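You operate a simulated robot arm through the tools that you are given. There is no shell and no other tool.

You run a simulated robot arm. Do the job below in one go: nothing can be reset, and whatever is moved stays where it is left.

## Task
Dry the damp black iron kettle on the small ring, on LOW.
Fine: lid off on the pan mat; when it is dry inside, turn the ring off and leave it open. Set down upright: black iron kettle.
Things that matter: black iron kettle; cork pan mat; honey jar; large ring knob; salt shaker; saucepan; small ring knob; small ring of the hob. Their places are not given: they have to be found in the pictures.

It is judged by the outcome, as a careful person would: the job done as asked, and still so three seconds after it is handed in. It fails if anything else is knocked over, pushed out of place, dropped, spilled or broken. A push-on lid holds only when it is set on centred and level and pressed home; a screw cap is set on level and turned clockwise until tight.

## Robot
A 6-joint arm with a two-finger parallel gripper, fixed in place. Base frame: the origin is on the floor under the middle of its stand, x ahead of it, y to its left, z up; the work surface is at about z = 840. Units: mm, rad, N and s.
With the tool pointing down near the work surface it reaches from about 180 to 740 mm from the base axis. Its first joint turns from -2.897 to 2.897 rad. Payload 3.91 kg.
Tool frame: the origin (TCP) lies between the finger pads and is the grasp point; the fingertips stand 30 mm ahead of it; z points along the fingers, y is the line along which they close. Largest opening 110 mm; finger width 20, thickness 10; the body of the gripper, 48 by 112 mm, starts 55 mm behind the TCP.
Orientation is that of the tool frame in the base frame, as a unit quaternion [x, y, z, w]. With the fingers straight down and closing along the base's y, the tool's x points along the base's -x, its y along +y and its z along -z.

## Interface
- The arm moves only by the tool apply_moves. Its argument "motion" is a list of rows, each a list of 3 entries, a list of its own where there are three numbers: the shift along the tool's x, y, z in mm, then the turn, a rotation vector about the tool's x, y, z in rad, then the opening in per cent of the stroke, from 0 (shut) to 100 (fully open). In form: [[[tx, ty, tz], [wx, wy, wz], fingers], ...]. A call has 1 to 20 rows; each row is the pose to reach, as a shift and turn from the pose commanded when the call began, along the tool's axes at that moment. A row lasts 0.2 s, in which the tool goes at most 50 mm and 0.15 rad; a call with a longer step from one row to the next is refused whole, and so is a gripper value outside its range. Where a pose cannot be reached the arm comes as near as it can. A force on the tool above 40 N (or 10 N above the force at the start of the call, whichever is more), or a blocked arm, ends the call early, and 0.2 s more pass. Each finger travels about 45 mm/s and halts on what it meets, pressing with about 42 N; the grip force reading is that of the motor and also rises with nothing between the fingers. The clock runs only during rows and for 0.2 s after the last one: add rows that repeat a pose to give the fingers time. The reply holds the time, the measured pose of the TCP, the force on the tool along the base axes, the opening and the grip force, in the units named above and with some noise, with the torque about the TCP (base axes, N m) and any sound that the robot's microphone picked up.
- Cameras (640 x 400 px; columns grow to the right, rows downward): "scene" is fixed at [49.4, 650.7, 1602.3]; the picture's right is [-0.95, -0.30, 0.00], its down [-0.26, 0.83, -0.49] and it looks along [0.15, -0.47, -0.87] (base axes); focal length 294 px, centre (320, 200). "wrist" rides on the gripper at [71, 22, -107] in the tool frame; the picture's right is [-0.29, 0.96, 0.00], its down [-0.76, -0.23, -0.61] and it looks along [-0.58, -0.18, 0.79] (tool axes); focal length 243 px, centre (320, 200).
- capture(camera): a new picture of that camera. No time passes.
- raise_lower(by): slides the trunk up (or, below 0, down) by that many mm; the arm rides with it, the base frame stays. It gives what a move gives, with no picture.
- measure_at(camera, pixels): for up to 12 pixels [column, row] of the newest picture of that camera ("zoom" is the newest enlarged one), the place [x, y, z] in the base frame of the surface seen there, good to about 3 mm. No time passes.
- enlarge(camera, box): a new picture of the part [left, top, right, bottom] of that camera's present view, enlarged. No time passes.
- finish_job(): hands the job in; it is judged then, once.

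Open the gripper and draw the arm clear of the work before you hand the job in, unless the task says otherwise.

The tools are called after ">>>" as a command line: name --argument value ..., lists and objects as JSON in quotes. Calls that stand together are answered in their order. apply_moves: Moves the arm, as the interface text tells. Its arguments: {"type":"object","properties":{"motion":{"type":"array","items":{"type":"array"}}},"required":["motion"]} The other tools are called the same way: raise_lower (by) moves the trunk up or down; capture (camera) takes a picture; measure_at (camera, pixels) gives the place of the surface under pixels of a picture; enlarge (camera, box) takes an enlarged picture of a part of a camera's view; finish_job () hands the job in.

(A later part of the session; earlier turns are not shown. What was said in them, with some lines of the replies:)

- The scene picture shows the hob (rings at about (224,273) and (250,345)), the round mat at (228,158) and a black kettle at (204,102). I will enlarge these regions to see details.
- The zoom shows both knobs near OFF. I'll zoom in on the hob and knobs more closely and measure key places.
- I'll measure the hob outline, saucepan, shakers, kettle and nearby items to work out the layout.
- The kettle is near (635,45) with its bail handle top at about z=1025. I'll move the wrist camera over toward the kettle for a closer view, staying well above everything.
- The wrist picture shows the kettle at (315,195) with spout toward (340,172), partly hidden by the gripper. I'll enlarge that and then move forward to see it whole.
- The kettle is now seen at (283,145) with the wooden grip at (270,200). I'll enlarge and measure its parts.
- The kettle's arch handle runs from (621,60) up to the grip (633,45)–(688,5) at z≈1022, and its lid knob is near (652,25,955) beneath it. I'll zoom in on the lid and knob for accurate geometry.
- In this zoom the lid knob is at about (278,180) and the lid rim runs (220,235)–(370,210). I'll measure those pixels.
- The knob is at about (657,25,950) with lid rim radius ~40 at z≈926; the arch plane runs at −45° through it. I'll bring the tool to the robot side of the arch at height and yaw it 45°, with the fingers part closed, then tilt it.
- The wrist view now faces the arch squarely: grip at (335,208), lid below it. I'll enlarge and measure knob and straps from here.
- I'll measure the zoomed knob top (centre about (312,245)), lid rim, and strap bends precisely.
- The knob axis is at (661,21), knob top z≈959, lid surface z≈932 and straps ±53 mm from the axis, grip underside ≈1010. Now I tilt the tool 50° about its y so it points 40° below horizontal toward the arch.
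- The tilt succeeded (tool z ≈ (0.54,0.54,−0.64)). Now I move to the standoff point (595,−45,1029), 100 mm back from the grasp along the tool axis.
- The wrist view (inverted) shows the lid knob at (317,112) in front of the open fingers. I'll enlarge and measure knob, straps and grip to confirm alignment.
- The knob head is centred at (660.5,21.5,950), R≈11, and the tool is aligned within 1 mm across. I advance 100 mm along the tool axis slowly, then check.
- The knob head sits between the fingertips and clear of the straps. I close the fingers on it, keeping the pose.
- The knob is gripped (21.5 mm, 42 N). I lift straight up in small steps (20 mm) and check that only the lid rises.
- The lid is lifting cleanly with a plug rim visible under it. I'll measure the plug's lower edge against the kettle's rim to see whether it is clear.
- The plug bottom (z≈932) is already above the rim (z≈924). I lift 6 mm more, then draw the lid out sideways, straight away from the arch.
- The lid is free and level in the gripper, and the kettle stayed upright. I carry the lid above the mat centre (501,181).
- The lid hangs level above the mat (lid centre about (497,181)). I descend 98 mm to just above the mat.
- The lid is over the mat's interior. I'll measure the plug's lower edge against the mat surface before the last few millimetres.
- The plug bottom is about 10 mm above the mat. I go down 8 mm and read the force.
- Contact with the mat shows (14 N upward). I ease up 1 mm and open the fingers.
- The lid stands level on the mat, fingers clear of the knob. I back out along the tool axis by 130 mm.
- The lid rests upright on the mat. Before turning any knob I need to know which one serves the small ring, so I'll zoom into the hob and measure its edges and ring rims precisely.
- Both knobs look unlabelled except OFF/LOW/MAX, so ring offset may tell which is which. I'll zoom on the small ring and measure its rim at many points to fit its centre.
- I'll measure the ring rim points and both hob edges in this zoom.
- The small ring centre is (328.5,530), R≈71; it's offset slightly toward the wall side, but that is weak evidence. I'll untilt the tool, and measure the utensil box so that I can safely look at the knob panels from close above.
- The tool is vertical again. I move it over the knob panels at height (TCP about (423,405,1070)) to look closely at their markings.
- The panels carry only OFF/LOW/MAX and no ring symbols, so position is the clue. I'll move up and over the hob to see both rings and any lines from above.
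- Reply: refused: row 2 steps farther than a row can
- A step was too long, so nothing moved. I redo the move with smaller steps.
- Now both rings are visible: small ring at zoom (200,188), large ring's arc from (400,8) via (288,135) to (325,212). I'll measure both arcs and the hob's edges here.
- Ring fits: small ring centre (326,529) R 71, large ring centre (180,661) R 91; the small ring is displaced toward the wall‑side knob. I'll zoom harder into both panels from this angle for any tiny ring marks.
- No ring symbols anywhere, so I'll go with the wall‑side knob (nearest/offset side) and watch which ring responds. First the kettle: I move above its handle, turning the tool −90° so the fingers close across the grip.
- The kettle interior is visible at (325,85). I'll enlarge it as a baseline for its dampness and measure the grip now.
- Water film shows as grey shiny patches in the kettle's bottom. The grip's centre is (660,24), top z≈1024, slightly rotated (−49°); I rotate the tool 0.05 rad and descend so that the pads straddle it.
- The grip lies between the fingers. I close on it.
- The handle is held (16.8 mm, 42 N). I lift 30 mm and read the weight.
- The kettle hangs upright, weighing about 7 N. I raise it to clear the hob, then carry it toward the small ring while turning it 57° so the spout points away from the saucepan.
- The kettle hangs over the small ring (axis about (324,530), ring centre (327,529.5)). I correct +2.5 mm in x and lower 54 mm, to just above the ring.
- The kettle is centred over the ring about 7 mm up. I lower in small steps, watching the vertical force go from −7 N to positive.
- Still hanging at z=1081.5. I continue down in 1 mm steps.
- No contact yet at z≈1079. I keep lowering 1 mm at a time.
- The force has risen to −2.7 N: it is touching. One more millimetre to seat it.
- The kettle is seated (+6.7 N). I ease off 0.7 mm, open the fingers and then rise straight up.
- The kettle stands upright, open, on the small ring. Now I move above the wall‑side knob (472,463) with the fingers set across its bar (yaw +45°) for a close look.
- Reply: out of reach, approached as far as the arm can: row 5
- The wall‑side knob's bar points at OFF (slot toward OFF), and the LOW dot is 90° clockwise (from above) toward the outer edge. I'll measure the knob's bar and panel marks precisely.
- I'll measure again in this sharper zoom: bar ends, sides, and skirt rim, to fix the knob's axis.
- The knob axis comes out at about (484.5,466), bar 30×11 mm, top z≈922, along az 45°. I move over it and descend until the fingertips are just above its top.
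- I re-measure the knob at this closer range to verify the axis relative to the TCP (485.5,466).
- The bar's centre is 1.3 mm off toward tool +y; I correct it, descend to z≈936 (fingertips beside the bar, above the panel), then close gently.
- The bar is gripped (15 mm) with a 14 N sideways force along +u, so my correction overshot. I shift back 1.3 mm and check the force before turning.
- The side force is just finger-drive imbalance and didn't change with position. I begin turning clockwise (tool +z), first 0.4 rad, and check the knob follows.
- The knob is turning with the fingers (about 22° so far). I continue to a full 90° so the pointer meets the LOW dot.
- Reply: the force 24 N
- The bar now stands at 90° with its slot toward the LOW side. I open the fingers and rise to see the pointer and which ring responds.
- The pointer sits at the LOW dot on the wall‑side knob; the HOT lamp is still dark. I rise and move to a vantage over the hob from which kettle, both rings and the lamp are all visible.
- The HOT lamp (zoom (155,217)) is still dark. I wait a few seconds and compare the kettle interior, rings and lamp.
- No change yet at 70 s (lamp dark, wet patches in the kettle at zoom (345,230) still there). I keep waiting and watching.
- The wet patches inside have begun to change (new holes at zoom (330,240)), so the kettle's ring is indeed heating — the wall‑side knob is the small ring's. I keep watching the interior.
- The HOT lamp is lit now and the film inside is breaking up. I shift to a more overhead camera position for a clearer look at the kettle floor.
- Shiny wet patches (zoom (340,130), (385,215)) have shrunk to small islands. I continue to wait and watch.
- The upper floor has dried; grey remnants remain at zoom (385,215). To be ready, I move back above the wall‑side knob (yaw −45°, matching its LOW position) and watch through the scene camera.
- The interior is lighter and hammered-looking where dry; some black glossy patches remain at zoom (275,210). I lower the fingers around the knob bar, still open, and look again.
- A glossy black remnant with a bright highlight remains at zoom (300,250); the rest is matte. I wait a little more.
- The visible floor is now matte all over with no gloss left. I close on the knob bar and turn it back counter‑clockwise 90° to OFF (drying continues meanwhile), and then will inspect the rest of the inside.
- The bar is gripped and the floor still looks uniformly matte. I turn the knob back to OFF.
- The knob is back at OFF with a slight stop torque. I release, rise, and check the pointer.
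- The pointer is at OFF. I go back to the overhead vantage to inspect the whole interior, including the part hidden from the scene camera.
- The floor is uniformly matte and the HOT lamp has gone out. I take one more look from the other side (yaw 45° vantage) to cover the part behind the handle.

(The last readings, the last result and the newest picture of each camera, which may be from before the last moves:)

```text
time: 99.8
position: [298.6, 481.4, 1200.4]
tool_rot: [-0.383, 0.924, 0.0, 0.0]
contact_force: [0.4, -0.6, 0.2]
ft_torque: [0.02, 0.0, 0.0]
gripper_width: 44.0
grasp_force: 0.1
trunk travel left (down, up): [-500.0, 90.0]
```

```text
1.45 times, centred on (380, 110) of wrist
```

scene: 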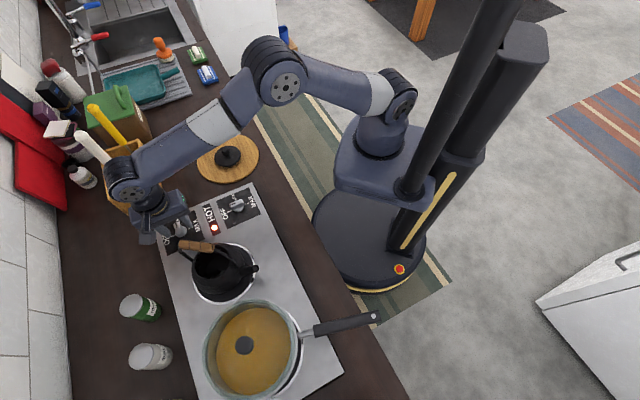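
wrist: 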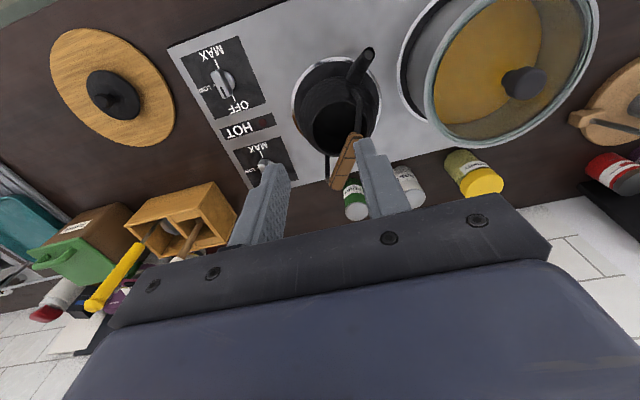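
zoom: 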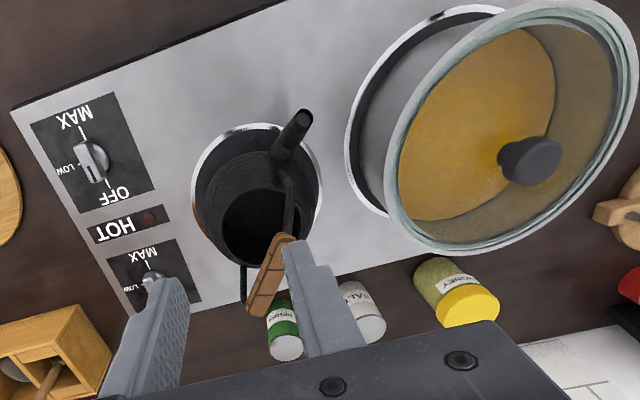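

The entire floor now shows dry hammered iron, HOT is dark, and both knobs are at OFF. I open the gripper and draw the arm clear of the work.

>>> apply_moves --motion '[[[20, -23, 0], [0, 0, 0.1], 50], [[46, -54, 0], [0, 0, 0.23], 60], [[73, -86, 0], [0, 0, 0.36], 70], [[100, -118, 0], [0, 0, 0.49], 80], [[127, -150, 0], [0, 0, 0.62], 90], [[148, -174, 0], [0, 0, 0.72], 100], [[158.4, -186.7, 0], [0, 0, 0.785], 100], [[158.4, -186.7, 0], [0, 0, 0.785], 100]]'

>>> capture --camera "scene"

>>> enlarge --camera "scene" --box '[140, 120, 300, 320]'

>>> enlarge --camera "scene" --box '[150, 185, 270, 250]'

```text
time: 101.6
position: [317.4, 236.1, 1199.5]
tool_rot: [0.0, 1.0, 0.0, 0.0]
contact_force: [-0.6, 1.1, -0.4]
ft_torque: [0.0, -0.03, 0.02]
gripper_width: 110.0
grasp_force: 0.0
trunk travel left (down, up): [-500.0, 90.0]
```

```text
taken
```

scene: 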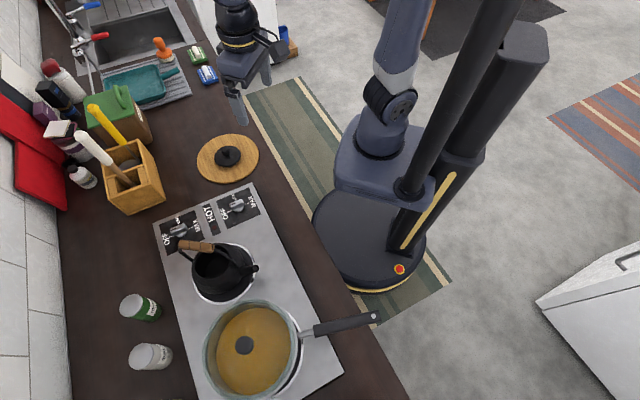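

```text
2.00 times, centred on (220, 220) of scene
```

zoom: 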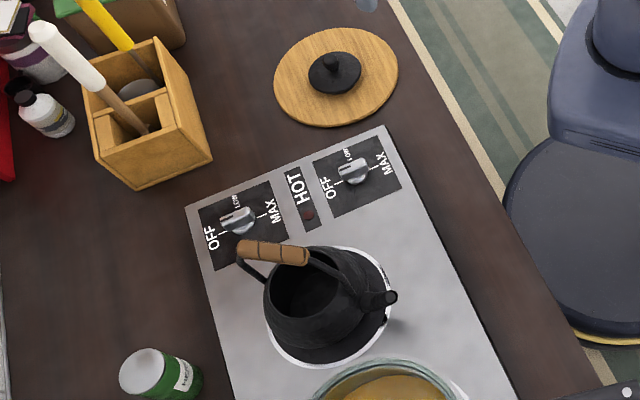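

```text
5.33 times, centred on (210, 218) of scene
```

zoom: 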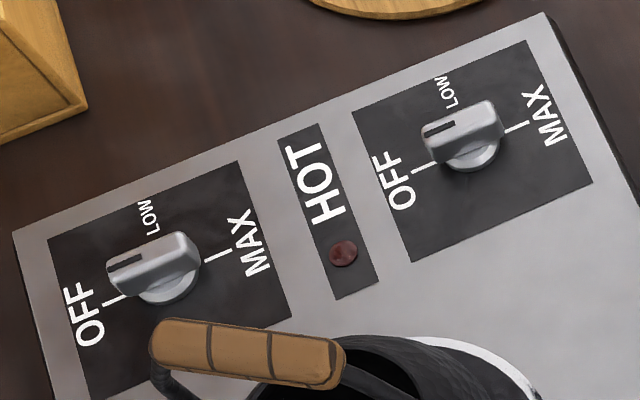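

The final pictures show the kettle upright, open and dry on the small ring, with its lid level on the mat. Both knobs are at OFF, the HOT lamp is dark, nothing else has moved, and the arm is clear with the gripper open, so I hand the job in.

>>> finish_job

```text
The job is handed in.
```

The kettle is dry inside and stands upright and open on the small ring. Its lid is on the cork mat, and the small ring is off.

- **Which knob:** Neither knob is marked for a ring. I chose the wall-side one because it looked nearer the small ring. After I turned it to LOW, the HOT lamp lit and the film of water in the kettle began to shrink. That confirmed it was the small ring's knob.
- **Drying:** The ring was on for about 30 seconds. I turned it off once the kettle floor I could see had lost its shine. I then looked inside from two other angles and saw no wet patches.
- **Everything else:** I never touched the large ring knob or the saucepan. In the last pictures both knobs are at OFF and the HOT lamp is dark. I saw nothing else moved or knocked over.

The arm is clear of the work with the gripper open.
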